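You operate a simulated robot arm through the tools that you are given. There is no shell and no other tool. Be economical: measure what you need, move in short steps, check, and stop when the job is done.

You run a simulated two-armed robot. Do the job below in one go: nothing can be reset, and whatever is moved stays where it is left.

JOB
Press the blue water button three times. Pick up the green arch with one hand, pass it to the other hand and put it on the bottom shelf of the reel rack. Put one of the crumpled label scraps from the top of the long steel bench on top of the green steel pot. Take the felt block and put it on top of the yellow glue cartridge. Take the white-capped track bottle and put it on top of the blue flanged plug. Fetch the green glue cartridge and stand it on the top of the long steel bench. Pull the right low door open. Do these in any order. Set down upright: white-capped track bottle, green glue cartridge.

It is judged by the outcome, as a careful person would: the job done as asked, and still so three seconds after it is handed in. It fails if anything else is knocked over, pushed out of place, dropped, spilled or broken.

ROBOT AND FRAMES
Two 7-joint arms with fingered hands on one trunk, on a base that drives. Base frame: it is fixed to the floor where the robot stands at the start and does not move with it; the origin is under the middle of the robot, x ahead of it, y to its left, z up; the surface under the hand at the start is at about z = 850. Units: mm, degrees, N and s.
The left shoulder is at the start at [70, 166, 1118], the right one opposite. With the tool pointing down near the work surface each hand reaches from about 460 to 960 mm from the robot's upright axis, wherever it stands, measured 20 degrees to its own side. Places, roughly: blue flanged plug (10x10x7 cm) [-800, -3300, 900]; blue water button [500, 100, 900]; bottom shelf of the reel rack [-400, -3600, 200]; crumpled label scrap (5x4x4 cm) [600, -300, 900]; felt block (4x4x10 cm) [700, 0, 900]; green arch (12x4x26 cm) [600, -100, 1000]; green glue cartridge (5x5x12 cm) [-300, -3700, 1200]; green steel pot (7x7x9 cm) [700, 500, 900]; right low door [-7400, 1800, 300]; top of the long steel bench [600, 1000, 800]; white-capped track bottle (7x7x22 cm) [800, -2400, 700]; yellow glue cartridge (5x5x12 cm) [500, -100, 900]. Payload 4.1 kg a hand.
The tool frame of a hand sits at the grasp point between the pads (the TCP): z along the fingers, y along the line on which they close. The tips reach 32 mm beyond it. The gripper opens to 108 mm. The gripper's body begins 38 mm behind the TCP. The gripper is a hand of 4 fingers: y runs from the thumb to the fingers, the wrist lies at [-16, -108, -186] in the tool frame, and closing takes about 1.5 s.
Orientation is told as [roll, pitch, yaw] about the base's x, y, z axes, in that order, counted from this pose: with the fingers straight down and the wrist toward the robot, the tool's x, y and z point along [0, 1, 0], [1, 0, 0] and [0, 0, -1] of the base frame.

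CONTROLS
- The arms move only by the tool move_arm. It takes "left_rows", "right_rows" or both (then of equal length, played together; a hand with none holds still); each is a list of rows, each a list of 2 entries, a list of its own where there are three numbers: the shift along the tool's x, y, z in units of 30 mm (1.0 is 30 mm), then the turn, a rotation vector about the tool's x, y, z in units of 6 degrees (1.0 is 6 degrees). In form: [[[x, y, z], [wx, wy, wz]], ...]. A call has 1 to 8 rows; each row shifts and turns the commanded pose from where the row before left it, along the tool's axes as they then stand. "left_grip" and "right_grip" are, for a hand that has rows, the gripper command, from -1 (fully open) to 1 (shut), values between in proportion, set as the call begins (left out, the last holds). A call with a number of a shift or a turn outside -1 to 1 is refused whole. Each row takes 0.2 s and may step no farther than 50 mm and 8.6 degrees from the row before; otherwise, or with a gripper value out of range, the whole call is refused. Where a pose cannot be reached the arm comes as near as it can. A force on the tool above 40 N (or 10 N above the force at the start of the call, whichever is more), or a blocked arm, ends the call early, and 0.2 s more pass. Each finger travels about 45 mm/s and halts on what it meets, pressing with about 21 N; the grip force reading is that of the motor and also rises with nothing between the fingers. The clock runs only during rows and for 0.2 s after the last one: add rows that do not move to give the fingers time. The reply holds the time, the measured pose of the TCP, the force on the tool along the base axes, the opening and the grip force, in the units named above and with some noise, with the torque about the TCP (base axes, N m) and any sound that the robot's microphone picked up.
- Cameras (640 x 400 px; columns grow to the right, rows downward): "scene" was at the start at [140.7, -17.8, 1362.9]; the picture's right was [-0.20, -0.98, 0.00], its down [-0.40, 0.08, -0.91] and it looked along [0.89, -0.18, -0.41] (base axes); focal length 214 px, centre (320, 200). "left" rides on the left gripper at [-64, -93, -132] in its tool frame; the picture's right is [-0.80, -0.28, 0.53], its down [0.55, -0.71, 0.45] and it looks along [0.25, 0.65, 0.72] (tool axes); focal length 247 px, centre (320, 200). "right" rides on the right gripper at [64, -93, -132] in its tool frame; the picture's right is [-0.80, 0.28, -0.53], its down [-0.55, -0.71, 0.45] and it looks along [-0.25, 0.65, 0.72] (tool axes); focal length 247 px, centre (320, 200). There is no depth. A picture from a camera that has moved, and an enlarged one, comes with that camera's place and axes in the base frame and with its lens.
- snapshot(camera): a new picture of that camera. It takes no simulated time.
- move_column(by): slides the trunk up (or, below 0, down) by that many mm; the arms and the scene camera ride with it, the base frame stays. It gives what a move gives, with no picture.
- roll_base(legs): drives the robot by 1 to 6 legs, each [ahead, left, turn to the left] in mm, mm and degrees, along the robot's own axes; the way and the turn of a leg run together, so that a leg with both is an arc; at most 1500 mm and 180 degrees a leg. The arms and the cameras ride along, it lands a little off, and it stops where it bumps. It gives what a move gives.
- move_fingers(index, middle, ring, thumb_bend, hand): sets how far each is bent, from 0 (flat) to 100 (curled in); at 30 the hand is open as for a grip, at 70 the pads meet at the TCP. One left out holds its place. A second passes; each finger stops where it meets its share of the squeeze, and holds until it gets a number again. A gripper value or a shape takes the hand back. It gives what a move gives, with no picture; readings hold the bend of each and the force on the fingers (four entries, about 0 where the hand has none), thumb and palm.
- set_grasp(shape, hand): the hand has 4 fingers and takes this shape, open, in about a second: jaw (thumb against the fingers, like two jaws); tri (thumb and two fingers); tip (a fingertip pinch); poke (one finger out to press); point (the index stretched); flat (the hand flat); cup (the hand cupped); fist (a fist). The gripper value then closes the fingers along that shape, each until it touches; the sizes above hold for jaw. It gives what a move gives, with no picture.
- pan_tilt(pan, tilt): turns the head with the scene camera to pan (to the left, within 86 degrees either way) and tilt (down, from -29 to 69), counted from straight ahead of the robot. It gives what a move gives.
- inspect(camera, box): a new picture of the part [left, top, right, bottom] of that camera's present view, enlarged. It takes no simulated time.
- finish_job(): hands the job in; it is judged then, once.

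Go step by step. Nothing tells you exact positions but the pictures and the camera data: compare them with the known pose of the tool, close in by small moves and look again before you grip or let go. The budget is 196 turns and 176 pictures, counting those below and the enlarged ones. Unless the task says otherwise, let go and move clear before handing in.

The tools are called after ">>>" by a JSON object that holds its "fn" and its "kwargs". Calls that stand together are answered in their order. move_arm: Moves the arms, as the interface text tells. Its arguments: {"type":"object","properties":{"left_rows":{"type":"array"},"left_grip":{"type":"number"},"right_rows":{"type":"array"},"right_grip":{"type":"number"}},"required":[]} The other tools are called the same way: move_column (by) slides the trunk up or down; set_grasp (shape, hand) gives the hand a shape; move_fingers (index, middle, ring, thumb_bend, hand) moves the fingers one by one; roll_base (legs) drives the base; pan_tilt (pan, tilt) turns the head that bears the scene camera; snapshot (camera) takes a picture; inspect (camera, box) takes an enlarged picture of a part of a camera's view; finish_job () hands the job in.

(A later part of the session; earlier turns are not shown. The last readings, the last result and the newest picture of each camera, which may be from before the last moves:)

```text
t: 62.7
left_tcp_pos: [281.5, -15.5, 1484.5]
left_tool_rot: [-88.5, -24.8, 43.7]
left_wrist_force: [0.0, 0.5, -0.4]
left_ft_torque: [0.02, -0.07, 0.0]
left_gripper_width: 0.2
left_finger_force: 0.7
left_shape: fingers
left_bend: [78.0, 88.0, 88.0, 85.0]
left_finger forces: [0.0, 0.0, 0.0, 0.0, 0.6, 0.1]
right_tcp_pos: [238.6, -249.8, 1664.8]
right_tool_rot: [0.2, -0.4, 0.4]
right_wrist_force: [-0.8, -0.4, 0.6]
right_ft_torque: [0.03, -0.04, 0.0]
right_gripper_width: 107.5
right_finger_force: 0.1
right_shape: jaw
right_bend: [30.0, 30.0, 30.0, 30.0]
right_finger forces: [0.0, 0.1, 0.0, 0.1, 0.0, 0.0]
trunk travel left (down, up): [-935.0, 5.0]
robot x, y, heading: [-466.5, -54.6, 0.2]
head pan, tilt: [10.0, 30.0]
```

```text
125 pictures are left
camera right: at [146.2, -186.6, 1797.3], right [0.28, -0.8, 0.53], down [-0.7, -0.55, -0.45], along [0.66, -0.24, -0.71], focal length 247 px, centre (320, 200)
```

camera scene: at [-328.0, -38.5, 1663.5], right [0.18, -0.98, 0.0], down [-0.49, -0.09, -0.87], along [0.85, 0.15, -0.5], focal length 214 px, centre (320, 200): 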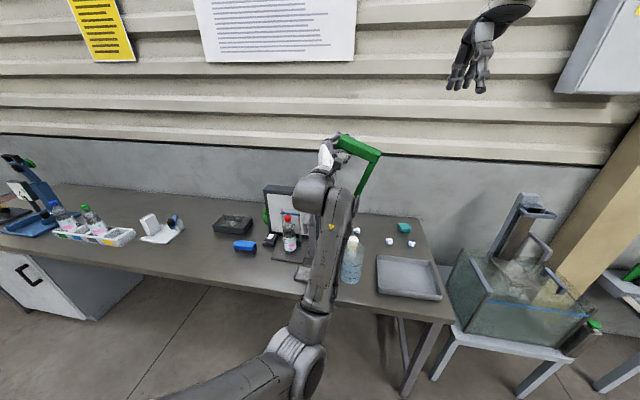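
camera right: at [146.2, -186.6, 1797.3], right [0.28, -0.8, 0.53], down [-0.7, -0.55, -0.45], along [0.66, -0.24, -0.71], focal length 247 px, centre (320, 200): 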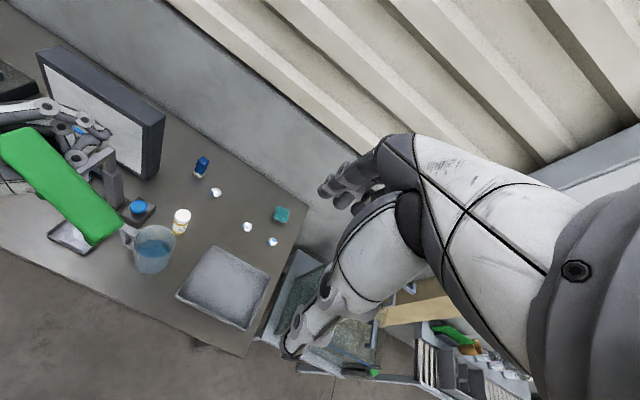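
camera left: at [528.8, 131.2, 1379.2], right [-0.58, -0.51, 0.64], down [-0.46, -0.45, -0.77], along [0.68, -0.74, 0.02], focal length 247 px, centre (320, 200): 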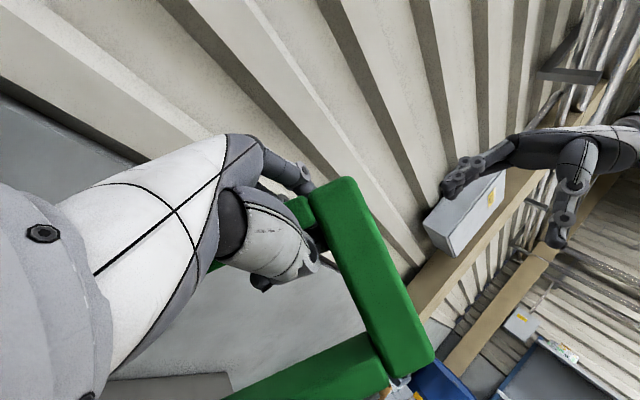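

The bar slopes about 35 degrees, centred near [238, -43, 1497]. I bring the right hand over it, rolled to match.

>>> {"fn": "move_arm", "kwargs": {"right_rows": [[[0.9, 0, 0.4], [0, 0, 0]], [[0.9, 0, 0.4], [0, 0, 0]], [[0.9, 0, 0.4], [0, 0, 0]], [[0.9, 0, 0.4], [0, 0, 0]], [[0, 0, 0], [0, 1, 0]], [[0, 0, 0], [0, 1, 0]], [[0, 0, 0], [0, 1, 0]], [[0, 0, 0], [0, 1, 0]]]}}

>>> {"fn": "move_arm", "kwargs": {"right_rows": [[[0, 0, 0], [0, 1, 0]], [[0, 0, 0], [0, 1, 0]]]}}

>>> {"fn": "inspect", "kwargs": {"camera": "scene", "box": [260, 60, 460, 220]}}

>>> {"fn": "snapshot", "kwargs": {"camera": "right"}}

```text
t: 64.5
left_tcp_pos: [284.3, -16.8, 1483.0]
left_tool_rot: [-88.5, -24.7, 43.6]
left_wrist_force: [-0.8, -0.6, -2.3]
left_ft_torque: [0.0, -0.08, 0.01]
left_gripper_width: 0.0
left_finger_force: 0.3
left_shape: fingers
left_bend: [78.0, 88.0, 88.0, 85.0]
left_finger forces: [0.0, 0.1, 0.0, 0.0, 0.8, 0.1]
right_tcp_pos: [239.8, -142.4, 1616.5]
right_tool_rot: [24.4, -0.4, 0.3]
right_wrist_force: [1.1, -0.1, -0.5]
right_ft_torque: [0.01, 0.03, 0.0]
right_gripper_width: 107.7
right_finger_force: 0.0
right_shape: jaw
right_bend: [30.0, 30.0, 30.0, 30.0]
right_finger forces: [0.0, 0.0, 0.1, 0.1, 0.0, 0.0]
trunk travel left (down, up): [-935.0, 5.0]
robot x, y, heading: [-464.1, -54.9, 0.3]
head pan, tilt: [10.0, 30.0]
```

```text
t: 65.1
left_tcp_pos: [284.4, -17.9, 1483.9]
left_tool_rot: [-88.3, -24.7, 43.6]
left_wrist_force: [-0.3, -0.4, -2.2]
left_ft_torque: [0.02, -0.06, -0.02]
left_gripper_width: 0.3
left_finger_force: 0.6
left_shape: fingers
left_bend: [78.0, 88.0, 88.0, 85.0]
left_finger forces: [0.0, 0.0, 0.0, 0.0, 0.8, 0.0]
right_tcp_pos: [241.8, -144.5, 1616.4]
right_tool_rot: [36.4, -0.3, 0.4]
right_wrist_force: [-0.3, 0.3, 0.2]
right_ft_torque: [0.04, 0.01, 0.04]
right_gripper_width: 107.6
right_finger_force: 0.0
right_shape: jaw
right_bend: [30.0, 30.0, 30.0, 30.0]
right_finger forces: [0.1, 0.0, 0.0, 0.0, 0.1, 0.0]
trunk travel left (down, up): [-935.0, 5.0]
robot x, y, heading: [-466.2, -57.2, 0.4]
head pan, tilt: [10.0, 30.0]
```

```text
2.50 times, centred on (360, 140) of scene
camera zoom: at [-324.9, -40.7, 1663.3], right [0.18, -0.98, 0.0], down [-0.49, -0.09, -0.87], along [0.85, 0.16, -0.5], focal length 536 px, centre (220, 350)
```

zoom: 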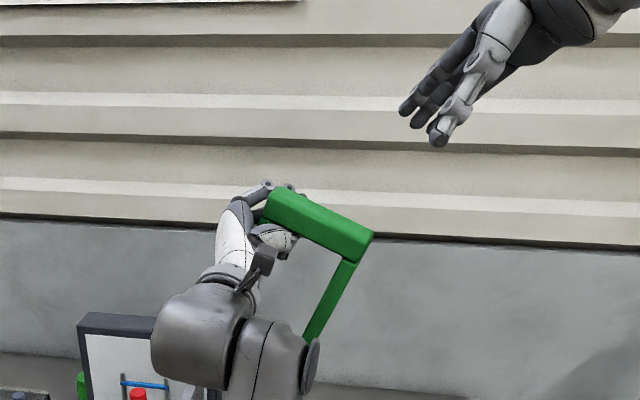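

```text
123 pictures are left
camera right: at [149.2, -170.4, 1760.2], right [0.29, -0.96, -0.04], down [-0.7, -0.18, -0.69], along [0.65, 0.23, -0.72], focal length 247 px, centre (320, 200)
```

right: 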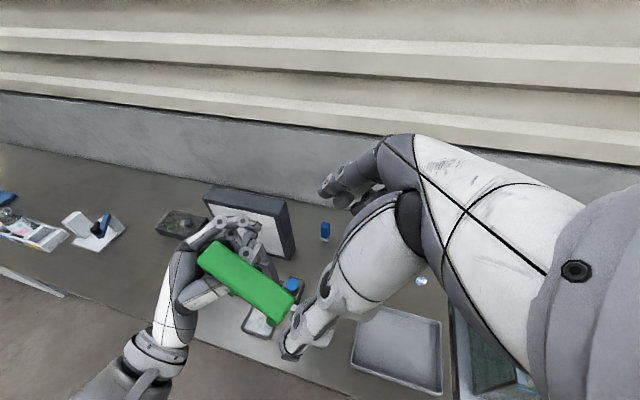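

>>> {"fn": "snapshot", "kwargs": {"camera": "left"}}

>>> {"fn": "inspect", "kwargs": {"camera": "right", "box": [160, 190, 340, 370]}}

```text
122 pictures are left
camera left: at [113.5, -2.7, 1505.9], right [-0.04, -0.8, 0.59], down [0.0, -0.59, -0.81], along [1.0, -0.03, 0.03], focal length 247 px, centre (320, 200)
```

left: 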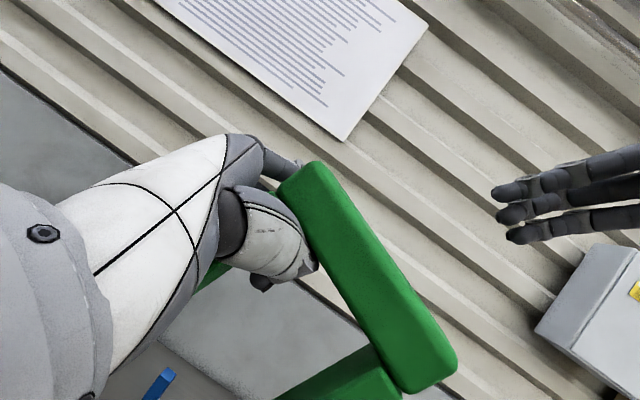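

```text
2.22 times, centred on (250, 280) of right
camera zoom: at [149.2, -170.4, 1760.2], right [0.29, -0.96, -0.04], down [-0.7, -0.18, -0.69], along [0.65, 0.23, -0.72], focal length 549 px, centre (476, 22)
```

zoom: 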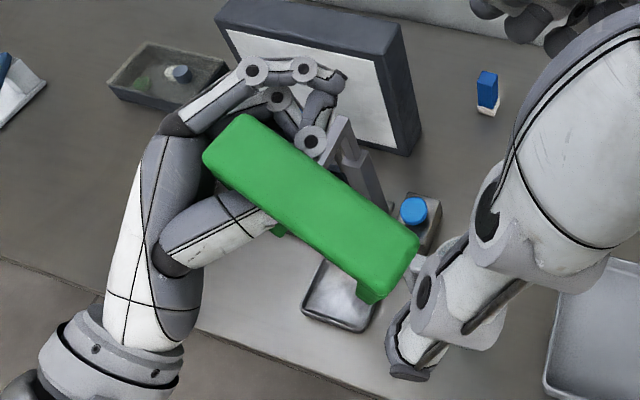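

The bar slopes about 22 degrees and is yawed about -19; I adjust the right hand and close part of the distance.

>>> {"fn": "move_arm", "kwargs": {"right_rows": [[[0, 0, 0], [0, -0.78, 1]], [[0, 0, 0], [0, -0.78, 1]], [[0, 0, 0], [0, -0.78, 1]], [[0.6, -0.5, 0.8], [0, 0, 0]], [[0.6, -0.5, 0.8], [0, 0, 0]]]}}

>>> {"fn": "inspect", "kwargs": {"camera": "right", "box": [160, 150, 400, 370]}}

>>> {"fn": "inspect", "kwargs": {"camera": "scene", "box": [280, 70, 440, 200]}}

>>> {"fn": "snapshot", "kwargs": {"camera": "left"}}

```text
t: 66.3
left_tcp_pos: [281.9, -14.6, 1483.7]
left_tool_rot: [-88.5, -24.6, 43.5]
left_wrist_force: [-0.2, 0.5, -1.5]
left_ft_torque: [-0.02, -0.06, 0.0]
left_gripper_width: 0.1
left_finger_force: 0.2
left_shape: fingers
left_bend: [78.0, 88.0, 88.0, 85.0]
left_finger forces: [0.0, 0.0, 0.0, 0.0, 0.6, 0.0]
right_tcp_pos: [220.5, -82.5, 1588.8]
right_tool_rot: [20.9, 8.3, -15.3]
right_wrist_force: [0.0, -0.1, 0.1]
right_ft_torque: [-0.02, -0.01, -0.01]
right_gripper_width: 107.7
right_finger_force: 0.0
right_shape: jaw
right_bend: [30.0, 30.0, 30.0, 30.0]
right_finger forces: [0.0, 0.1, 0.0, 0.0, 0.0, 0.1]
trunk travel left (down, up): [-935.0, 5.0]
robot x, y, heading: [-465.3, -55.3, 0.4]
head pan, tilt: [10.0, 30.0]
```

```text
1.82 times, centred on (280, 260) of right
camera zoom: at [157.8, -50.1, 1747.2], right [0.05, -0.98, 0.17], down [-0.85, -0.13, -0.51], along [0.52, -0.12, -0.85], focal length 449 px, centre (393, 91)
```

zoom: 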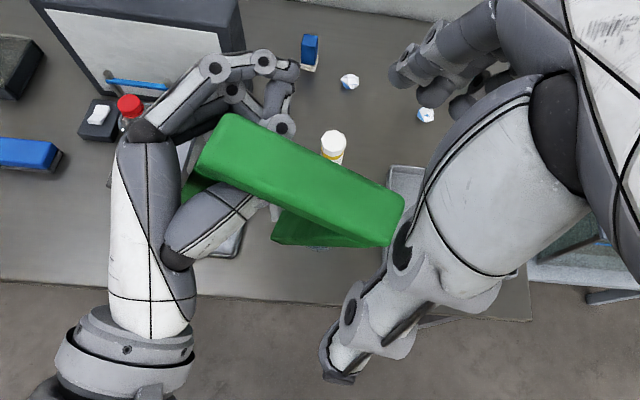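

```text
3.08 times, centred on (360, 135) of scene
camera zoom: at [-325.6, -36.8, 1663.4], right [0.18, -0.98, 0.0], down [-0.49, -0.09, -0.87], along [0.85, 0.15, -0.5], focal length 660 px, centre (197, 400)
```

zoom: 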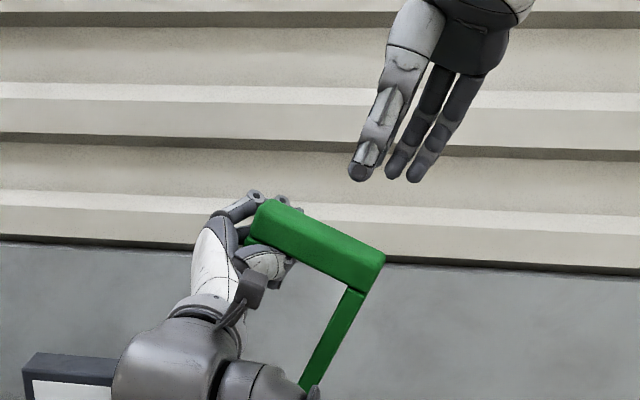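

```text
118 pictures are left
camera left: at [112.9, 0.8, 1506.0], right [-0.04, -0.8, 0.59], down [0.0, -0.59, -0.8], along [1.0, -0.03, 0.03], focal length 247 px, centre (320, 200)
```

left: 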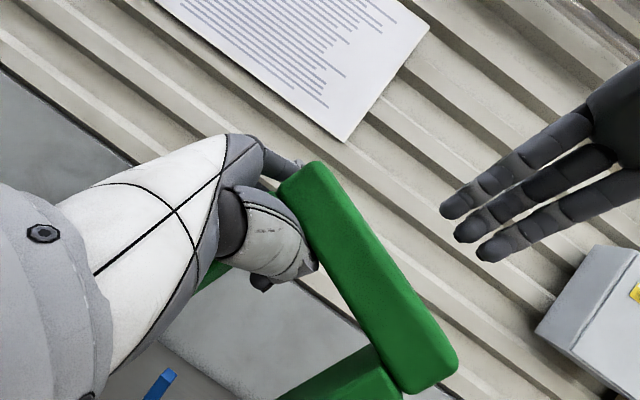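

>>> {"fn": "move_arm", "kwargs": {"right_rows": [[[0, 0, 0], [0, 0.55, -0.9]], [[0, 0, 0], [0, 0.55, -0.9]], [[-0.26, 0.35, 0.7], [0, 0, 0]], [[-0.27, 0.35, 0.7], [0, 0, 0]]]}}

>>> {"fn": "inspect", "kwargs": {"camera": "right", "box": [160, 150, 400, 370]}}

>>> {"fn": "inspect", "kwargs": {"camera": "scene", "box": [280, 70, 440, 200]}}

```text
t: 67.3
left_tcp_pos: [284.3, -15.4, 1482.4]
left_tool_rot: [-88.4, -24.6, 43.6]
left_wrist_force: [0.4, -0.4, -2.1]
left_ft_torque: [-0.02, -0.05, -0.02]
left_gripper_width: 0.1
left_finger_force: 0.4
left_shape: fingers
left_bend: [78.0, 88.0, 88.0, 85.0]
left_finger forces: [0.0, 0.1, 0.0, 0.0, 0.7, 0.0]
right_tcp_pos: [242.5, -79.2, 1542.4]
right_tool_rot: [28.5, 3.8, -5.4]
right_wrist_force: [0.8, -0.3, 0.1]
right_ft_torque: [0.02, 0.0, -0.01]
right_gripper_width: 107.7
right_finger_force: 0.1
right_shape: jaw
right_bend: [30.0, 30.0, 30.0, 30.0]
right_finger forces: [0.0, 0.0, 0.0, 0.0, 0.1, 0.1]
trunk travel left (down, up): [-935.0, 5.0]
robot x, y, heading: [-463.0, -57.2, 0.2]
head pan, tilt: [10.0, 30.0]
```

```text
1.82 times, centred on (280, 260) of right
camera zoom: at [160.0, -77.2, 1695.0], right [0.19, -0.98, 0.07], down [-0.77, -0.19, -0.61], along [0.61, 0.07, -0.79], focal length 449 px, centre (393, 91)
```

zoom: 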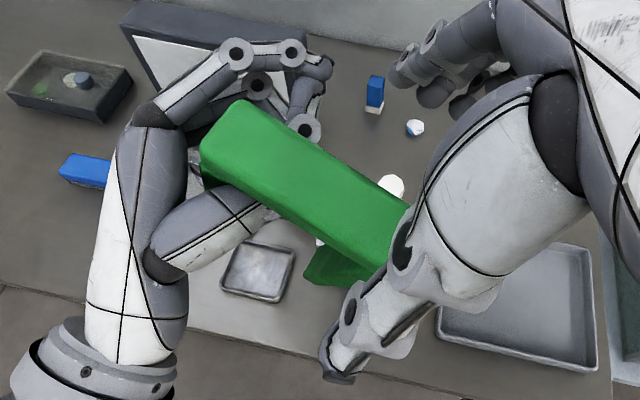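

```text
3.08 times, centred on (360, 135) of scene
camera zoom: at [-324.2, -38.2, 1663.3], right [0.18, -0.98, 0.0], down [-0.49, -0.09, -0.87], along [0.85, 0.15, -0.5], focal length 660 px, centre (197, 400)
```

zoom: 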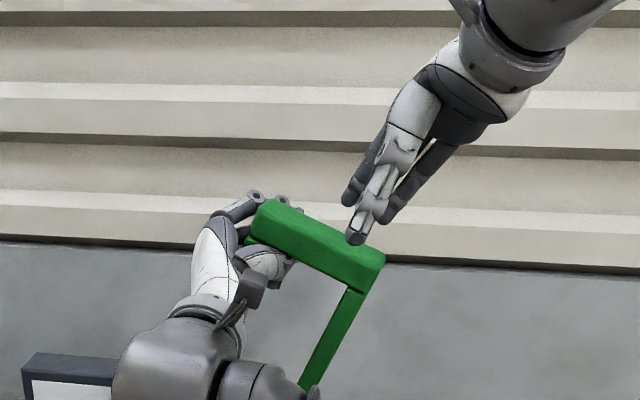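

>>> {"fn": "move_arm", "kwargs": {"right_rows": [[[0, 0, 0.7], [0, 0, 0]], [[0, 0, 0.7], [0, 0, 0]], [[0, 0, 0.6], [0, 0, 0]]]}}

>>> {"fn": "inspect", "kwargs": {"camera": "right", "box": [160, 150, 400, 370]}}

>>> {"fn": "inspect", "kwargs": {"camera": "scene", "box": [280, 70, 440, 200]}}

```text
t: 68.1
left_tcp_pos: [282.9, -17.4, 1483.5]
left_tool_rot: [-88.5, -24.6, 43.7]
left_wrist_force: [1.0, 0.5, -2.4]
left_ft_torque: [0.03, -0.05, 0.0]
left_gripper_width: 0.1
left_finger_force: 0.0
left_shape: fingers
left_bend: [78.0, 88.0, 88.0, 85.0]
left_finger forces: [0.1, 0.0, 0.1, 0.0, 0.6, 0.0]
right_tcp_pos: [239.9, -50.8, 1491.5]
right_tool_rot: [28.5, 3.8, -5.6]
right_wrist_force: [0.2, -0.1, -0.4]
right_ft_torque: [0.04, 0.01, 0.03]
right_gripper_width: 107.9
right_finger_force: 0.0
right_shape: jaw
right_bend: [30.0, 30.0, 30.0, 30.0]
right_finger forces: [0.0, 0.0, 0.0, 0.0, 0.0, 0.1]
trunk travel left (down, up): [-935.0, 5.0]
robot x, y, heading: [-466.5, -59.3, 0.2]
head pan, tilt: [10.0, 30.0]
```

```text
1.82 times, centred on (280, 260) of right
camera zoom: at [158.0, -48.6, 1643.8], right [0.19, -0.98, 0.07], down [-0.77, -0.19, -0.61], along [0.61, 0.07, -0.79], focal length 449 px, centre (393, 91)
```

zoom: 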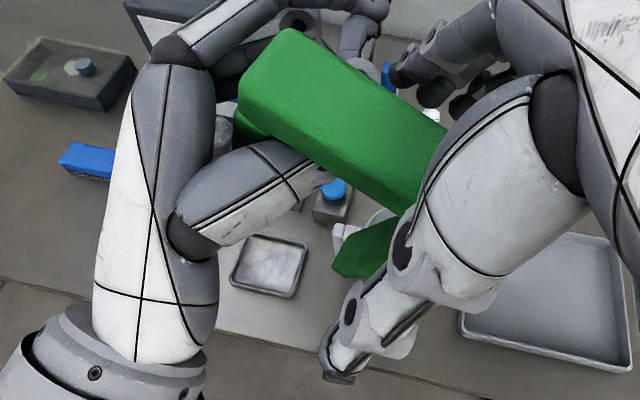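

```text
3.08 times, centred on (360, 135) of scene
camera zoom: at [-325.6, -38.4, 1663.4], right [0.18, -0.98, 0.0], down [-0.49, -0.09, -0.87], along [0.85, 0.15, -0.5], focal length 660 px, centre (197, 400)
```

zoom: 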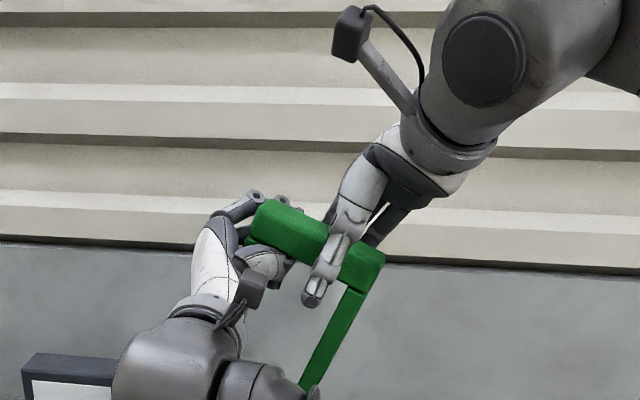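

The bar sits between the right thumb and fingers. A bit deeper, then close.

>>> {"fn": "move_arm", "kwargs": {"right_rows": [[[0, 0, 0.35], [0, 0, 0]], [[0, 0, 0], [0, 0, 0]]]}}

>>> {"fn": "move_arm", "kwargs": {"right_rows": [[[0, 0, 0], [0, 0, 0]], [[0, 0, 0], [0, 0, 0]], [[0, 0, 0], [0, 0, 0]], [[0, 0, 0], [0, 0, 0]], [[0, 0, 0], [0, 0, 0]], [[0, 0, 0], [0, 0, 0]], [[0, 0, 0], [0, 0, 0]], [[0, 0, 0], [0, 0, 0]]], "right_grip": 1}}

>>> {"fn": "inspect", "kwargs": {"camera": "scene", "box": [280, 70, 440, 200]}}

```text
t: 68.7
left_tcp_pos: [282.8, -16.3, 1482.3]
left_tool_rot: [-88.4, -24.7, 43.6]
left_wrist_force: [0.1, -0.3, -1.8]
left_ft_torque: [0.01, -0.05, 0.0]
left_gripper_width: 0.3
left_finger_force: 0.1
left_shape: fingers
left_bend: [78.0, 88.0, 88.0, 85.0]
left_finger forces: [0.0, 0.1, 0.0, 0.0, 0.7, 0.0]
right_tcp_pos: [239.6, -45.2, 1482.3]
right_tool_rot: [28.6, 3.8, -5.5]
right_wrist_force: [-0.4, 0.1, 0.2]
right_ft_torque: [0.02, -0.02, -0.03]
right_gripper_width: 107.7
right_finger_force: 0.1
right_shape: jaw
right_bend: [30.0, 30.0, 30.0, 30.0]
right_finger forces: [0.1, 0.0, 0.0, 0.0, 0.1, 0.0]
trunk travel left (down, up): [-935.0, 5.0]
robot x, y, heading: [-463.5, -58.0, 0.2]
head pan, tilt: [10.0, 30.0]
```

```text
t: 70.5
left_tcp_pos: [283.8, -15.6, 1483.0]
left_tool_rot: [-88.5, -24.7, 43.6]
left_wrist_force: [1.4, -0.5, -0.8]
left_ft_torque: [0.0, 0.02, -0.01]
left_gripper_width: 0.1
left_finger_force: 0.0
left_shape: fingers
left_bend: [78.0, 88.0, 88.0, 85.0]
left_finger forces: [0.1, 0.0, 0.0, 0.0, 0.1, 0.0]
right_tcp_pos: [240.0, -45.1, 1481.7]
right_tool_rot: [28.5, 3.8, -5.4]
right_wrist_force: [-1.8, -0.4, 0.2]
right_ft_torque: [-0.03, -0.01, 0.04]
right_gripper_width: 13.2
right_finger_force: 21.4
right_shape: jaw
right_bend: [74.0, 70.0, 70.0, 78.0]
right_finger forces: [9.5, 0.4, 2.2, 0.0, 13.9, 0.0]
trunk travel left (down, up): [-935.0, 5.0]
robot x, y, heading: [-463.4, -57.7, 0.4]
head pan, tilt: [10.0, 30.0]
```

```text
3.08 times, centred on (360, 135) of scene
camera zoom: at [-325.7, -38.3, 1663.4], right [0.18, -0.98, 0.0], down [-0.49, -0.09, -0.87], along [0.85, 0.15, -0.5], focal length 660 px, centre (197, 400)
```

zoom: 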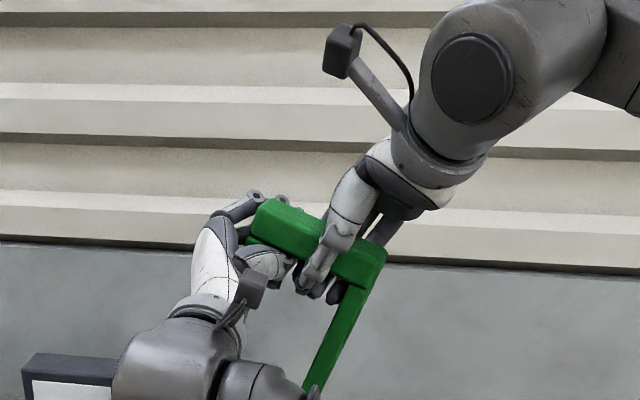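

The bar is now caged in the right hand. The left hand opens and backs out along its fingers.

>>> {"fn": "move_arm", "kwargs": {"left_rows": [[[0, 0, 0], [0, 0, 0]], [[0, 0, 0], [0, 0, 0]], [[0, 0, 0], [0, 0, 0]], [[0, 0, 0], [0, 0, 0]], [[0, 0, 0], [0, 0, 0]], [[0, 0, 0], [0, 0, 0]], [[0, 0, 0], [0, 0, 0]], [[0, 0, -0.3], [0, 0, 0]]], "left_grip": -1}}

>>> {"fn": "inspect", "kwargs": {"camera": "scene", "box": [280, 70, 440, 200]}}

>>> {"fn": "inspect", "kwargs": {"camera": "left", "box": [200, 120, 520, 380]}}

```text
t: 71.3
left_tcp_pos: [283.6, -8.9, 1483.8]
left_tool_rot: [-88.7, -24.8, 44.4]
left_wrist_force: [20.5, 26.6, 10.3]
left_ft_torque: [0.07, -0.05, 0.01]
left_gripper_width: 55.6
left_finger_force: 0.0
left_shape: jaw
left_bend: [26.0, 32.0, 31.0, 65.0]
left_finger forces: [0.0, 0.0, 0.1, 0.0, 2.8, 0.0]
right_tcp_pos: [239.2, -50.0, 1476.1]
right_tool_rot: [27.8, 4.3, -6.1]
right_wrist_force: [-20.6, -27.8, -9.6]
right_ft_torque: [-0.3, 0.38, -0.4]
right_gripper_width: 14.7
right_finger_force: 20.6
right_shape: jaw
right_bend: [75.0, 70.0, 70.0, 78.0]
right_finger forces: [0.1, 0.0, 0.8, 0.0, 21.6, 0.0]
trunk travel left (down, up): [-935.0, 5.0]
robot x, y, heading: [-465.8, -53.4, 0.2]
head pan, tilt: [10.0, 30.0]
stopped in row 4 (left hand): the force on the tool passed its limit at 42 N (the readings are from after the stop); the commanded pose is now the measured one
```

```text
3.08 times, centred on (360, 135) of scene
camera zoom: at [-325.7, -38.2, 1663.4], right [0.18, -0.98, 0.0], down [-0.49, -0.09, -0.87], along [0.85, 0.15, -0.5], focal length 660 px, centre (197, 400)
```

zoom: 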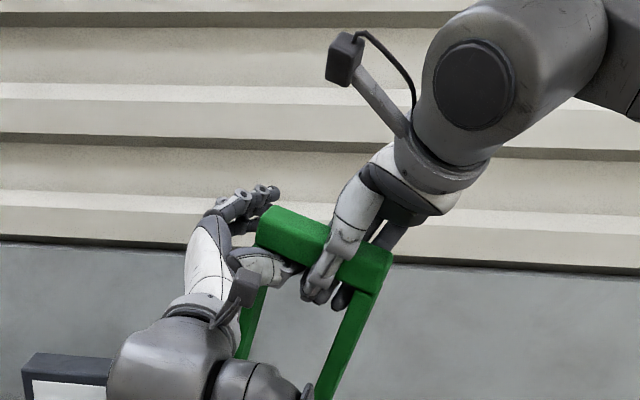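

```text
1.54 times, centred on (360, 250) of left
camera zoom: at [113.3, 4.1, 1506.4], right [-0.03, -0.8, 0.59], down [0.01, -0.6, -0.8], along [1.0, -0.02, 0.03], focal length 380 px, centre (258, 123)
```

zoom: 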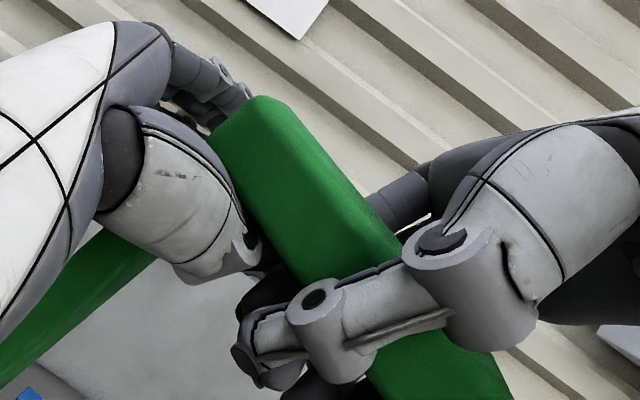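

The left thumb is pressing on the right fingers. I ease the left hand back toward the robot so it can open fully.

>>> {"fn": "move_arm", "kwargs": {"left_rows": [[[0, -0.35, -0.15], [0, 0, 0]], [[0, -0.35, -0.15], [0, 0, 0]], [[0, 0, 0], [0, 0, 0]], [[0, 0, 0], [0, 0, 0]]], "left_grip": -1}}

>>> {"fn": "inspect", "kwargs": {"camera": "left", "box": [200, 120, 520, 380]}}

```text
t: 72.3
left_tcp_pos: [270.0, 7.1, 1482.6]
left_tool_rot: [-87.7, -27.7, 46.0]
left_wrist_force: [11.8, 18.5, 6.1]
left_ft_torque: [0.18, -0.1, 0.0]
left_gripper_width: 105.4
left_finger_force: 0.1
left_shape: jaw
left_bend: [30.0, 30.0, 30.0, 43.0]
left_finger forces: [0.0, 0.0, 0.1, 0.1, 0.0, 0.0]
right_tcp_pos: [240.6, -48.0, 1479.1]
right_tool_rot: [28.1, 4.0, -5.7]
right_wrist_force: [-11.9, -19.0, -7.8]
right_ft_torque: [-0.46, 0.31, 0.07]
right_gripper_width: 14.9
right_finger_force: 21.0
right_shape: jaw
right_bend: [75.0, 70.0, 70.0, 79.0]
right_finger forces: [13.9, 0.1, 1.3, 0.1, 17.9, 0.0]
trunk travel left (down, up): [-935.0, 5.0]
robot x, y, heading: [-468.3, -53.3, 0.3]
head pan, tilt: [10.0, 30.0]
```

```text
1.54 times, centred on (360, 250) of left
camera zoom: at [98.0, 12.2, 1500.2], right [-0.01, -0.83, 0.56], down [0.05, -0.56, -0.83], along [1.0, 0.02, 0.05], focal length 380 px, centre (258, 123)
```

zoom: 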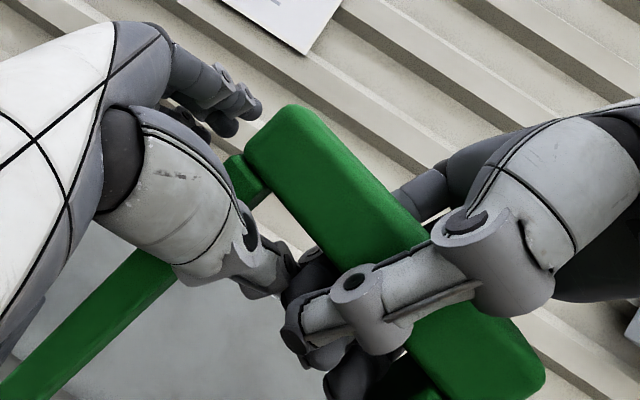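

Nearly open; now withdraw the left hand along its fingers.

>>> {"fn": "move_arm", "kwargs": {"left_rows": [[[0, 0, -0.6], [0, 0, 0]], [[0, 0, -0.8], [0, 0, 0]], [[0, 0, -0.9], [0, 0, 0]], [[0, 0, -0.9], [0, 0, 0]], [[0, 0, -0.9], [0, 0, 0]]]}}

>>> {"fn": "snapshot", "kwargs": {"camera": "scene"}}

>>> {"fn": "snapshot", "kwargs": {"camera": "left"}}

```text
t: 73.5
left_tcp_pos: [177.0, 79.1, 1494.0]
left_tool_rot: [-88.4, -27.3, 45.2]
left_wrist_force: [-0.3, 0.9, -0.4]
left_ft_torque: [0.01, -0.04, 0.01]
left_gripper_width: 107.5
left_finger_force: 0.0
left_shape: jaw
left_bend: [30.0, 30.0, 30.0, 30.0]
left_finger forces: [0.1, 0.0, 0.0, 0.0, 0.1, 0.0]
right_tcp_pos: [238.7, -47.6, 1479.2]
right_tool_rot: [28.2, 3.9, -5.7]
right_wrist_force: [-0.5, -0.1, -1.1]
right_ft_torque: [-0.03, 0.02, 0.02]
right_gripper_width: 12.6
right_finger_force: 21.3
right_shape: jaw
right_bend: [74.0, 70.0, 70.0, 79.0]
right_finger forces: [9.0, 0.0, 2.6, 0.0, 13.3, 0.0]
trunk travel left (down, up): [-935.0, 5.0]
robot x, y, heading: [-464.9, -57.2, 0.3]
head pan, tilt: [10.0, 30.0]
```

```text
109 pictures are left
camera scene: at [-326.6, -37.8, 1663.5], right [0.18, -0.98, 0.0], down [-0.49, -0.09, -0.87], along [0.85, 0.15, -0.5], focal length 214 px, centre (320, 200)
```

scene: 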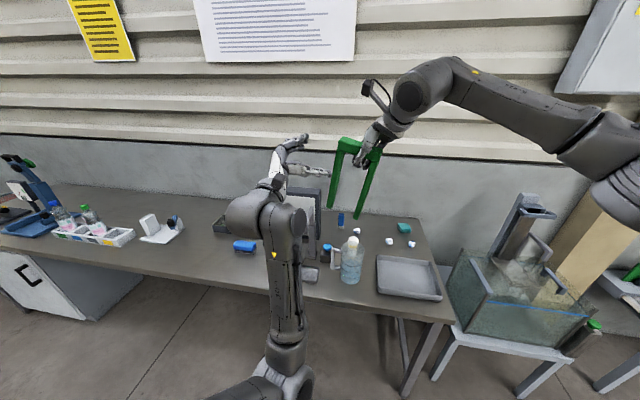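

```text
108 pictures are left
camera left: at [5.1, 89.9, 1509.7], right [-0.04, -0.82, 0.57], down [0.05, -0.57, -0.82], along [1.0, 0.0, 0.06], focal length 247 px, centre (320, 200)
```

left: 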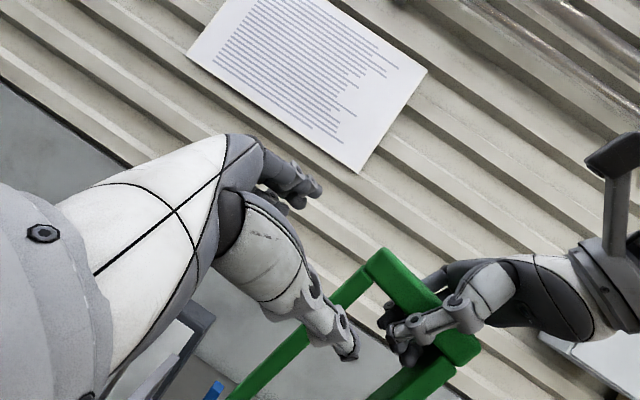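

The right hand now holds the arch alone, caged. I'll deliver it first: turn right and drive toward the reel rack.

>>> {"fn": "roll_base", "kwargs": {"legs": [[0, 0, -90], [1500, 0, 0], [700, 0, 0]]}}

>>> {"fn": "pan_tilt", "kwargs": {"pan": 0, "tilt": 30}}

>>> {"fn": "snapshot", "kwargs": {"camera": "scene"}}

```text
t: 88.3
left_tcp_pos: [-281.4, -2913.8, 1481.7]
left_tool_rot: [-87.2, -27.0, -44.0]
left_wrist_force: [0.0, 0.5, -0.4]
left_ft_torque: [0.02, -0.02, -0.05]
left_gripper_width: 108.0
left_finger_force: 0.1
left_shape: jaw
left_bend: [30.0, 30.0, 30.0, 30.0]
left_finger forces: [0.0, 0.0, 0.0, 0.0, 0.0, 0.0]
right_tcp_pos: [-409.2, -2976.7, 1479.2]
right_tool_rot: [28.1, 4.0, -94.7]
right_wrist_force: [-0.1, 0.6, -2.1]
right_ft_torque: [0.01, 0.06, 0.01]
right_gripper_width: 13.1
right_finger_force: 21.3
right_shape: jaw
right_bend: [74.0, 70.0, 70.0, 79.0]
right_finger forces: [8.6, 0.1, 2.5, 0.1, 12.5, 0.0]
trunk travel left (down, up): [-935.0, 5.0]
robot x, y, heading: [-430.5, -2274.1, -88.6]
head pan, tilt: [10.0, 30.0]
```

```text
t: 89.0
left_tcp_pos: [-278.8, -2915.2, 1481.9]
left_tool_rot: [-87.0, -27.2, -43.9]
left_wrist_force: [-0.9, 0.2, 0.9]
left_ft_torque: [0.03, 0.01, 0.0]
left_gripper_width: 107.5
left_finger_force: 0.0
left_shape: jaw
left_bend: [30.0, 30.0, 30.0, 30.0]
left_finger forces: [0.1, 0.0, 0.0, 0.0, 0.1, 0.0]
right_tcp_pos: [-408.9, -2978.4, 1478.2]
right_tool_rot: [28.1, 4.1, -94.7]
right_wrist_force: [0.3, 0.0, -1.7]
right_ft_torque: [0.06, 0.05, 0.04]
right_gripper_width: 13.2
right_finger_force: 20.5
right_shape: jaw
right_bend: [74.0, 70.0, 70.0, 79.0]
right_finger forces: [8.5, 0.0, 2.5, 0.0, 12.3, 0.0]
trunk travel left (down, up): [-935.0, 5.0]
robot x, y, heading: [-428.6, -2271.9, -88.5]
head pan, tilt: [0.0, 30.0]
```

```text
107 pictures are left
camera scene: at [-425.6, -2413.9, 1663.4], right [-1.0, -0.02, 0.0], down [-0.01, 0.5, -0.87], along [0.02, -0.87, -0.5], focal length 214 px, centre (320, 200)
```

scene: 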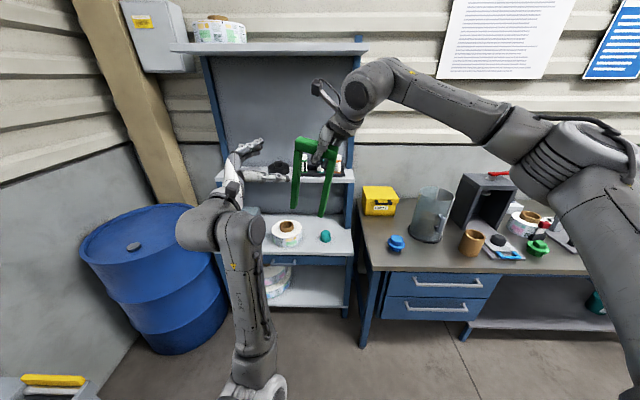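

The rack's bottom shelf has free room on its right part. I tuck the left arm back and start turning the right hand to point forward, so the arch can be slid in lying flat.

>>> {"fn": "move_arm", "kwargs": {"left_rows": [[[0, 0, -0.9], [0, 0, 0]], [[0, 0, -0.9], [0, 0, 0]], [[0, 0, -0.9], [0, 0, 0]], [[0, 0, -0.9], [0, 0, 0]], [[0, 0, -0.9], [0, 0, 0]], [[0, 0, -0.9], [0, 0, 0]], [[0, 0, 0], [0, 0, 0]], [[0, 0, 0], [0, 0, 0]]], "right_rows": [[[0, 0, 0], [0, -0.95, 0]], [[0, 0, 0], [0, -0.95, 0]], [[0, 0, 0], [0, -0.95, 0]], [[0, 0, 0], [0, -0.95, 0]], [[0, 0, 0], [0, -0.9, 0]], [[0, 0, 0], [-1, 0, 0]], [[0, 0, 0], [-1, 0, 0]], [[0, 0, 0], [-1, 0, 0]]]}}

>>> {"fn": "move_arm", "kwargs": {"right_rows": [[[0, 0, 0], [-1, 0, 0]], [[0, 0, 0], [-1, 0, 0]], [[0, 0, 0], [-1, 0, 0]], [[0, 0, 0], [-1, 0, 0]], [[0, 0, 0], [-1, 0, 0]], [[0, 0, 0], [-1, 0, 0]], [[0, 0, 0], [-1, 0, 0]], [[0, 0, 0], [-1, 0, 0]]]}}

>>> {"fn": "snapshot", "kwargs": {"camera": "scene"}}

>>> {"fn": "snapshot", "kwargs": {"camera": "right"}}

```text
t: 90.8
left_tcp_pos: [-168.6, -2794.8, 1488.1]
left_tool_rot: [-87.2, -26.9, -43.9]
left_wrist_force: [0.1, -0.6, 0.3]
left_ft_torque: [-0.02, 0.01, -0.01]
left_gripper_width: 107.7
left_finger_force: 0.0
left_shape: jaw
left_bend: [30.0, 30.0, 30.0, 30.0]
left_finger forces: [0.1, 0.0, 0.1, 0.0, 0.1, 0.0]
right_tcp_pos: [-406.0, -2977.8, 1479.3]
right_tool_rot: [0.0, -14.1, -94.7]
right_wrist_force: [0.4, -1.0, -2.0]
right_ft_torque: [0.1, -0.02, -0.01]
right_gripper_width: 13.0
right_finger_force: 21.3
right_shape: jaw
right_bend: [74.0, 70.0, 70.0, 79.0]
right_finger forces: [8.3, 0.0, 3.3, 0.0, 12.1, 0.0]
trunk travel left (down, up): [-935.0, 5.0]
robot x, y, heading: [-434.0, -2272.7, -88.5]
head pan, tilt: [0.0, 30.0]
```

```text
t: 92.6
left_tcp_pos: [-169.9, -2794.8, 1488.6]
left_tool_rot: [-87.2, -27.0, -44.0]
left_wrist_force: [0.7, -0.5, -0.4]
left_ft_torque: [-0.02, -0.01, -0.01]
left_gripper_width: 107.6
left_finger_force: 0.0
left_shape: jaw
left_bend: [30.0, 30.0, 30.0, 30.0]
left_finger forces: [0.1, 0.1, 0.1, 0.0, 0.1, 0.1]
right_tcp_pos: [-407.3, -2977.9, 1479.5]
right_tool_rot: [0.0, -62.1, -94.7]
right_wrist_force: [-0.7, 0.6, -1.8]
right_ft_torque: [0.12, -0.02, -0.03]
right_gripper_width: 13.1
right_finger_force: 21.0
right_shape: jaw
right_bend: [74.0, 70.0, 70.0, 80.0]
right_finger forces: [8.4, 0.0, 2.9, 0.0, 12.1, 0.1]
trunk travel left (down, up): [-935.0, 5.0]
robot x, y, heading: [-429.3, -2272.9, -88.7]
head pan, tilt: [0.0, 30.0]
```

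```text
106 pictures are left
camera scene: at [-424.9, -2413.7, 1663.4], right [-1.0, -0.02, 0.0], down [-0.01, 0.5, -0.87], along [0.02, -0.87, -0.5], focal length 214 px, centre (320, 200)
```

scene: 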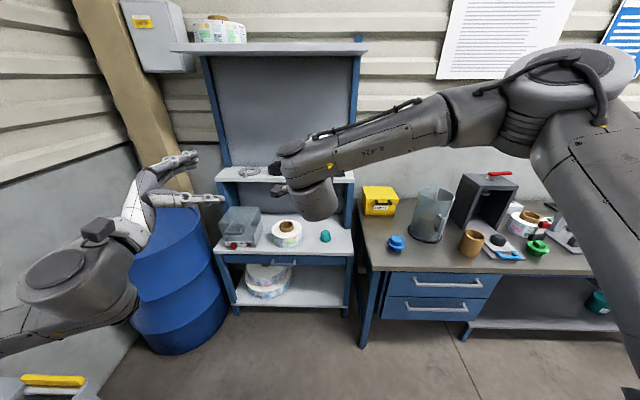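

```text
105 pictures are left
camera right: at [-329.0, -2823.4, 1459.8], right [-0.77, 0.4, 0.5], down [-0.55, -0.02, -0.83], along [-0.32, -0.92, 0.24], focal length 247 px, centre (320, 200)
```

right: 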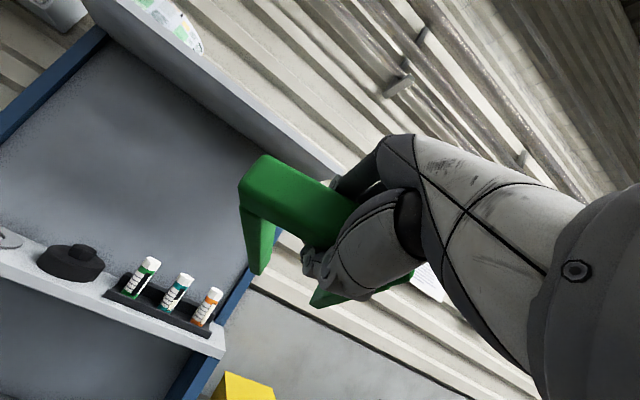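

The right camera shows the arch legs pointing forward, a little to the right; the green cartridge stands left in a small holder on the upper shelf. I finish the hand angle and lower the trunk in the open space.

>>> {"fn": "move_arm", "kwargs": {"right_rows": [[[0, 0, 0], [-0.7, 0, 0]], [[0, 0, 0], [-0.7, 0, 0]], [[0, 0, 0], [0, 0.8, -0.28]], [[0, 0, 0], [0, 0.8, -0.28]], [[0, 0, 0], [0, 0.8, -0.28]], [[0, 0, 0], [0, 0.8, -0.28]]]}}

>>> {"fn": "move_column", "kwargs": {"by": -400}}

>>> {"fn": "move_column", "kwargs": {"by": -350}}

>>> {"fn": "pan_tilt", "kwargs": {"pan": 0, "tilt": 20}}

>>> {"fn": "snapshot", "kwargs": {"camera": "scene"}}

>>> {"fn": "snapshot", "kwargs": {"camera": "right"}}

```text
t: 94.0
left_tcp_pos: [-166.4, -2793.9, 1487.9]
left_tool_rot: [-87.3, -26.9, -43.9]
left_wrist_force: [0.2, 0.1, -0.1]
left_ft_torque: [-0.01, -0.02, 0.0]
left_gripper_width: 107.8
left_finger_force: 0.0
left_shape: jaw
left_bend: [30.0, 30.0, 30.0, 30.0]
left_finger forces: [0.0, 0.1, 0.0, 0.0, 0.0, 0.0]
right_tcp_pos: [-399.9, -2972.9, 1479.8]
right_tool_rot: [0.1, -70.4, -74.8]
right_wrist_force: [0.4, -0.2, -2.4]
right_ft_torque: [0.18, 0.04, -0.02]
right_gripper_width: 13.1
right_finger_force: 20.8
right_shape: jaw
right_bend: [74.0, 70.0, 70.0, 80.0]
right_finger forces: [8.6, 0.0, 2.8, 0.0, 7.1, 0.0]
right hand out of reach, approached as far as the arm can: row 6
trunk travel left (down, up): [-935.0, 5.0]
robot x, y, heading: [-425.9, -2274.5, -88.8]
head pan, tilt: [0.0, 30.0]
```

```text
t: 97.8
left_tcp_pos: [-170.4, -2794.3, 1088.9]
left_tool_rot: [-87.2, -26.9, -44.0]
left_wrist_force: [0.5, -0.3, 0.5]
left_ft_torque: [0.02, 0.01, -0.01]
left_gripper_width: 107.6
left_finger_force: 0.1
left_shape: jaw
left_bend: [30.0, 30.0, 30.0, 30.0]
left_finger forces: [0.0, 0.0, 0.1, 0.0, 0.0, 0.1]
right_tcp_pos: [-403.1, -2975.3, 1078.4]
right_tool_rot: [0.8, -70.3, -75.5]
right_wrist_force: [0.7, 0.0, -1.9]
right_ft_torque: [0.13, 0.01, -0.01]
right_gripper_width: 13.0
right_finger_force: 21.0
right_shape: jaw
right_bend: [74.0, 70.0, 70.0, 80.0]
right_finger forces: [8.5, 0.0, 2.9, 0.0, 7.4, 0.0]
trunk travel left (down, up): [-535.0, 405.0]
robot x, y, heading: [-429.9, -2274.4, -88.6]
head pan, tilt: [0.0, 30.0]
```

```text
t: 101.2
left_tcp_pos: [-170.2, -2794.4, 739.5]
left_tool_rot: [-87.2, -27.0, -44.0]
left_wrist_force: [0.0, -0.4, -0.6]
left_ft_torque: [0.01, -0.03, 0.02]
left_gripper_width: 107.9
left_finger_force: 0.1
left_shape: jaw
left_bend: [30.0, 30.0, 30.0, 30.0]
left_finger forces: [0.0, 0.1, 0.0, 0.0, 0.0, 0.1]
right_tcp_pos: [-402.3, -2974.1, 729.7]
right_tool_rot: [0.8, -70.3, -75.4]
right_wrist_force: [-0.8, 0.1, -2.3]
right_ft_torque: [0.11, -0.01, 0.01]
right_gripper_width: 13.0
right_finger_force: 21.1
right_shape: jaw
right_bend: [74.0, 70.0, 70.0, 80.0]
right_finger forces: [8.4, 0.1, 2.9, 0.1, 7.5, 0.0]
trunk travel left (down, up): [-185.0, 755.0]
robot x, y, heading: [-432.1, -2275.5, -88.5]
head pan, tilt: [0.0, 30.0]
```

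```text
t: 102.0
left_tcp_pos: [-168.7, -2793.4, 739.1]
left_tool_rot: [-87.2, -27.0, -44.0]
left_wrist_force: [-0.2, 0.0, -0.5]
left_ft_torque: [0.02, 0.02, 0.02]
left_gripper_width: 107.5
left_finger_force: 0.1
left_shape: jaw
left_bend: [30.0, 30.0, 30.0, 30.0]
left_finger forces: [0.0, 0.1, 0.0, 0.0, 0.0, 0.0]
right_tcp_pos: [-403.6, -2974.5, 729.6]
right_tool_rot: [0.6, -70.3, -75.4]
right_wrist_force: [0.1, -0.8, -1.2]
right_ft_torque: [0.16, 0.02, 0.04]
right_gripper_width: 13.2
right_finger_force: 21.3
right_shape: jaw
right_bend: [74.0, 70.0, 70.0, 80.0]
right_finger forces: [8.4, 0.0, 2.8, 0.0, 7.5, 0.0]
trunk travel left (down, up): [-185.0, 755.0]
robot x, y, heading: [-429.4, -2273.7, -88.7]
head pan, tilt: [0.0, 20.0]
```

```text
104 pictures are left
camera scene: at [-425.4, -2416.1, 929.4], right [-1.0, -0.02, 0.0], down [-0.01, 0.34, -0.94], along [0.02, -0.94, -0.34], focal length 214 px, centre (320, 200)
```

scene: 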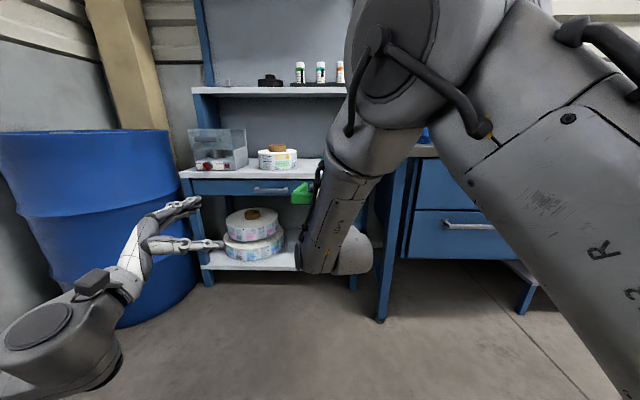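

```text
103 pictures are left
camera right: at [-380.3, -2807.6, 687.1], right [-0.88, 0.18, 0.44], down [-0.48, -0.32, -0.82], along [-0.01, -0.93, 0.37], focal length 247 px, centre (320, 200)
```

right: 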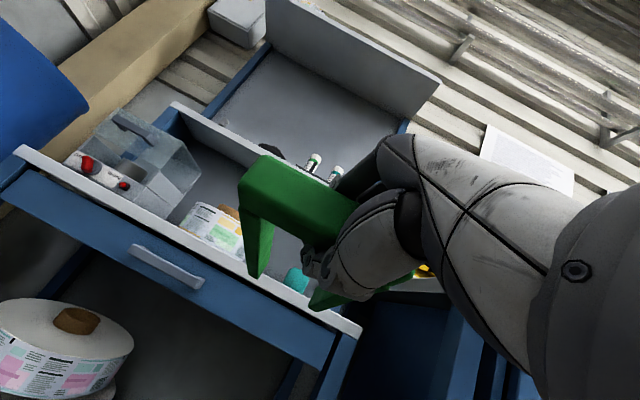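

The bottom shelf (z about 200) is free from x = -200 to -590 and the drawer above begins at about 600. I lower the hand to entry height in front of it.

>>> {"fn": "move_column", "kwargs": {"by": -150}}

>>> {"fn": "move_arm", "kwargs": {"right_rows": [[[0, -0.94, 0.34], [0, 0, 0]], [[0, -0.94, 0.34], [0, 0, 0]], [[0, -0.94, 0.34], [0, 0, 0]], [[0, -0.94, 0.34], [0, 0, 0]], [[0, -0.94, 0.34], [0, 0, 0]], [[0, -0.94, 0.34], [0, 0, 0]], [[0, -0.94, 0.34], [0, 0, 0]], [[0, -0.94, 0.34], [0, 0, 0]]]}}

>>> {"fn": "snapshot", "kwargs": {"camera": "right"}}

>>> {"fn": "snapshot", "kwargs": {"camera": "scene"}}

```text
t: 103.7
left_tcp_pos: [-169.3, -2795.1, 588.6]
left_tool_rot: [-87.2, -27.0, -44.0]
left_wrist_force: [1.1, 0.6, -0.1]
left_ft_torque: [0.0, 0.0, -0.02]
left_gripper_width: 107.7
left_finger_force: 0.1
left_shape: jaw
left_bend: [30.0, 30.0, 30.0, 30.0]
left_finger forces: [0.1, 0.0, 0.1, 0.0, 0.1, 0.1]
right_tcp_pos: [-402.3, -2974.2, 578.7]
right_tool_rot: [0.7, -70.5, -75.4]
right_wrist_force: [-0.1, 0.0, -1.4]
right_ft_torque: [0.11, 0.02, -0.03]
right_gripper_width: 12.8
right_finger_force: 20.8
right_shape: jaw
right_bend: [74.0, 70.0, 70.0, 80.0]
right_finger forces: [8.5, 0.0, 2.9, 0.0, 7.5, 0.0]
trunk travel left (down, up): [-35.0, 905.0]
robot x, y, heading: [-428.4, -2269.2, -88.2]
head pan, tilt: [0.0, 20.0]
```

```text
t: 105.5
left_tcp_pos: [-169.3, -2794.7, 588.9]
left_tool_rot: [-87.2, -27.0, -44.0]
left_wrist_force: [0.2, 0.4, -0.4]
left_ft_torque: [0.01, -0.03, 0.03]
left_gripper_width: 107.7
left_finger_force: 0.0
left_shape: jaw
left_bend: [30.0, 30.0, 30.0, 30.0]
left_finger forces: [0.1, 0.0, 0.0, 0.0, 0.0, 0.0]
right_tcp_pos: [-375.3, -2955.0, 348.5]
right_tool_rot: [0.9, -70.4, -75.8]
right_wrist_force: [-0.2, 0.2, -1.1]
right_ft_torque: [0.08, -0.01, 0.0]
right_gripper_width: 12.3
right_finger_force: 20.9
right_shape: jaw
right_bend: [74.0, 70.0, 70.0, 81.0]
right_finger forces: [5.3, 0.0, 2.1, 0.1, 5.5, 0.1]
right hand out of reach, approached as far as the arm can: row 4, 5, 6, 7, 8
trunk travel left (down, up): [-35.0, 905.0]
robot x, y, heading: [-426.3, -2271.4, -88.6]
head pan, tilt: [0.0, 20.0]
```

```text
102 pictures are left
camera right: at [-351.1, -2788.8, 307.0], right [-0.88, 0.19, 0.44], down [-0.48, -0.32, -0.82], along [-0.01, -0.93, 0.37], focal length 247 px, centre (320, 200)
```

right: 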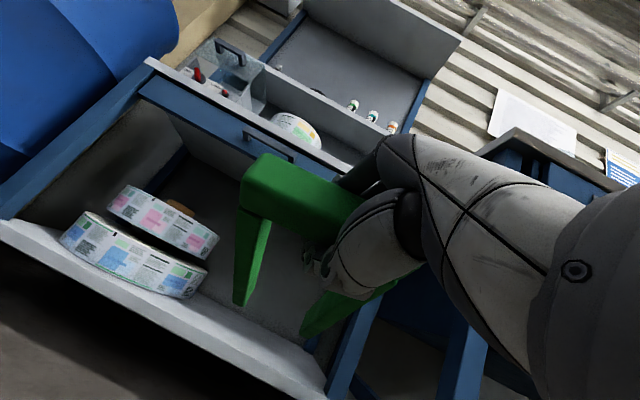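

```text
101 pictures are left
camera scene: at [-425.4, -2415.9, 779.5], right [-1.0, -0.02, 0.0], down [-0.01, 0.34, -0.94], along [0.02, -0.94, -0.34], focal length 214 px, centre (320, 200)
```

scene: 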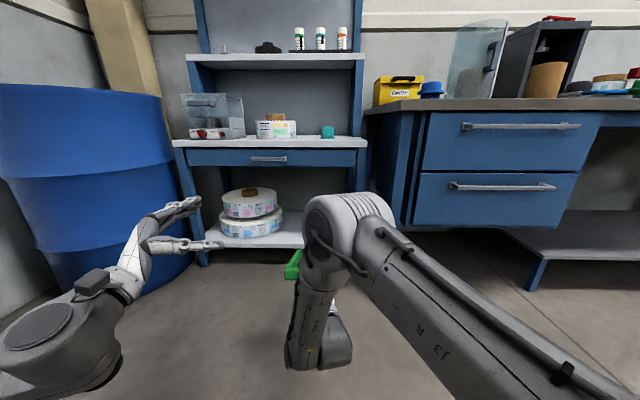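

The elbow is folded forward over the hand, which would meet the drawer. I stretch the arm forward so the elbow comes back and down.

>>> {"fn": "move_arm", "kwargs": {"right_rows": [[[-0.22, 0.34, 0.92], [0, 0, 0]], [[-0.22, 0.34, 0.92], [0, 0, 0]], [[-0.22, 0.34, 0.92], [0, 0, 0]], [[-0.22, 0.34, 0.92], [0, 0, 0]], [[-0.22, 0.34, 0.92], [0, 0, 0]], [[-0.22, 0.34, 0.92], [0, 0, 0]], [[-0.22, 0.34, 0.92], [0, 0, 0]]]}}

>>> {"fn": "snapshot", "kwargs": {"camera": "scene"}}

```text
t: 107.1
left_tcp_pos: [-170.5, -2794.8, 589.7]
left_tool_rot: [-87.1, -26.9, -44.0]
left_wrist_force: [0.0, -0.4, -0.6]
left_ft_torque: [0.01, 0.01, 0.03]
left_gripper_width: 107.7
left_finger_force: 0.1
left_shape: jaw
left_bend: [30.0, 30.0, 30.0, 30.0]
left_finger forces: [0.0, 0.0, 0.0, 0.0, 0.1, 0.0]
right_tcp_pos: [-285.3, -3101.2, 393.9]
right_tool_rot: [1.2, -70.1, -77.0]
right_wrist_force: [0.3, -0.5, -1.3]
right_ft_torque: [-0.1, -0.02, -0.03]
right_gripper_width: 10.6
right_finger_force: 21.1
right_shape: jaw
right_bend: [74.0, 70.0, 70.0, 81.0]
right_finger forces: [0.0, 0.0, 0.1, 0.0, 1.5, 0.1]
right hand out of reach, approached as far as the arm can: row 1, 2, 3, 4, 5, 6, 7
trunk travel left (down, up): [-35.0, 905.0]
robot x, y, heading: [-429.6, -2269.9, -88.6]
head pan, tilt: [0.0, 20.0]
```

```text
100 pictures are left
camera scene: at [-425.3, -2416.1, 779.4], right [-1.0, -0.02, 0.0], down [-0.01, 0.34, -0.94], along [0.02, -0.94, -0.34], focal length 214 px, centre (320, 200)
```

scene: 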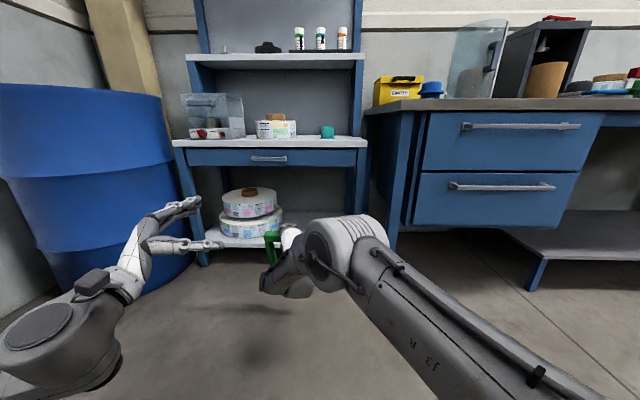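

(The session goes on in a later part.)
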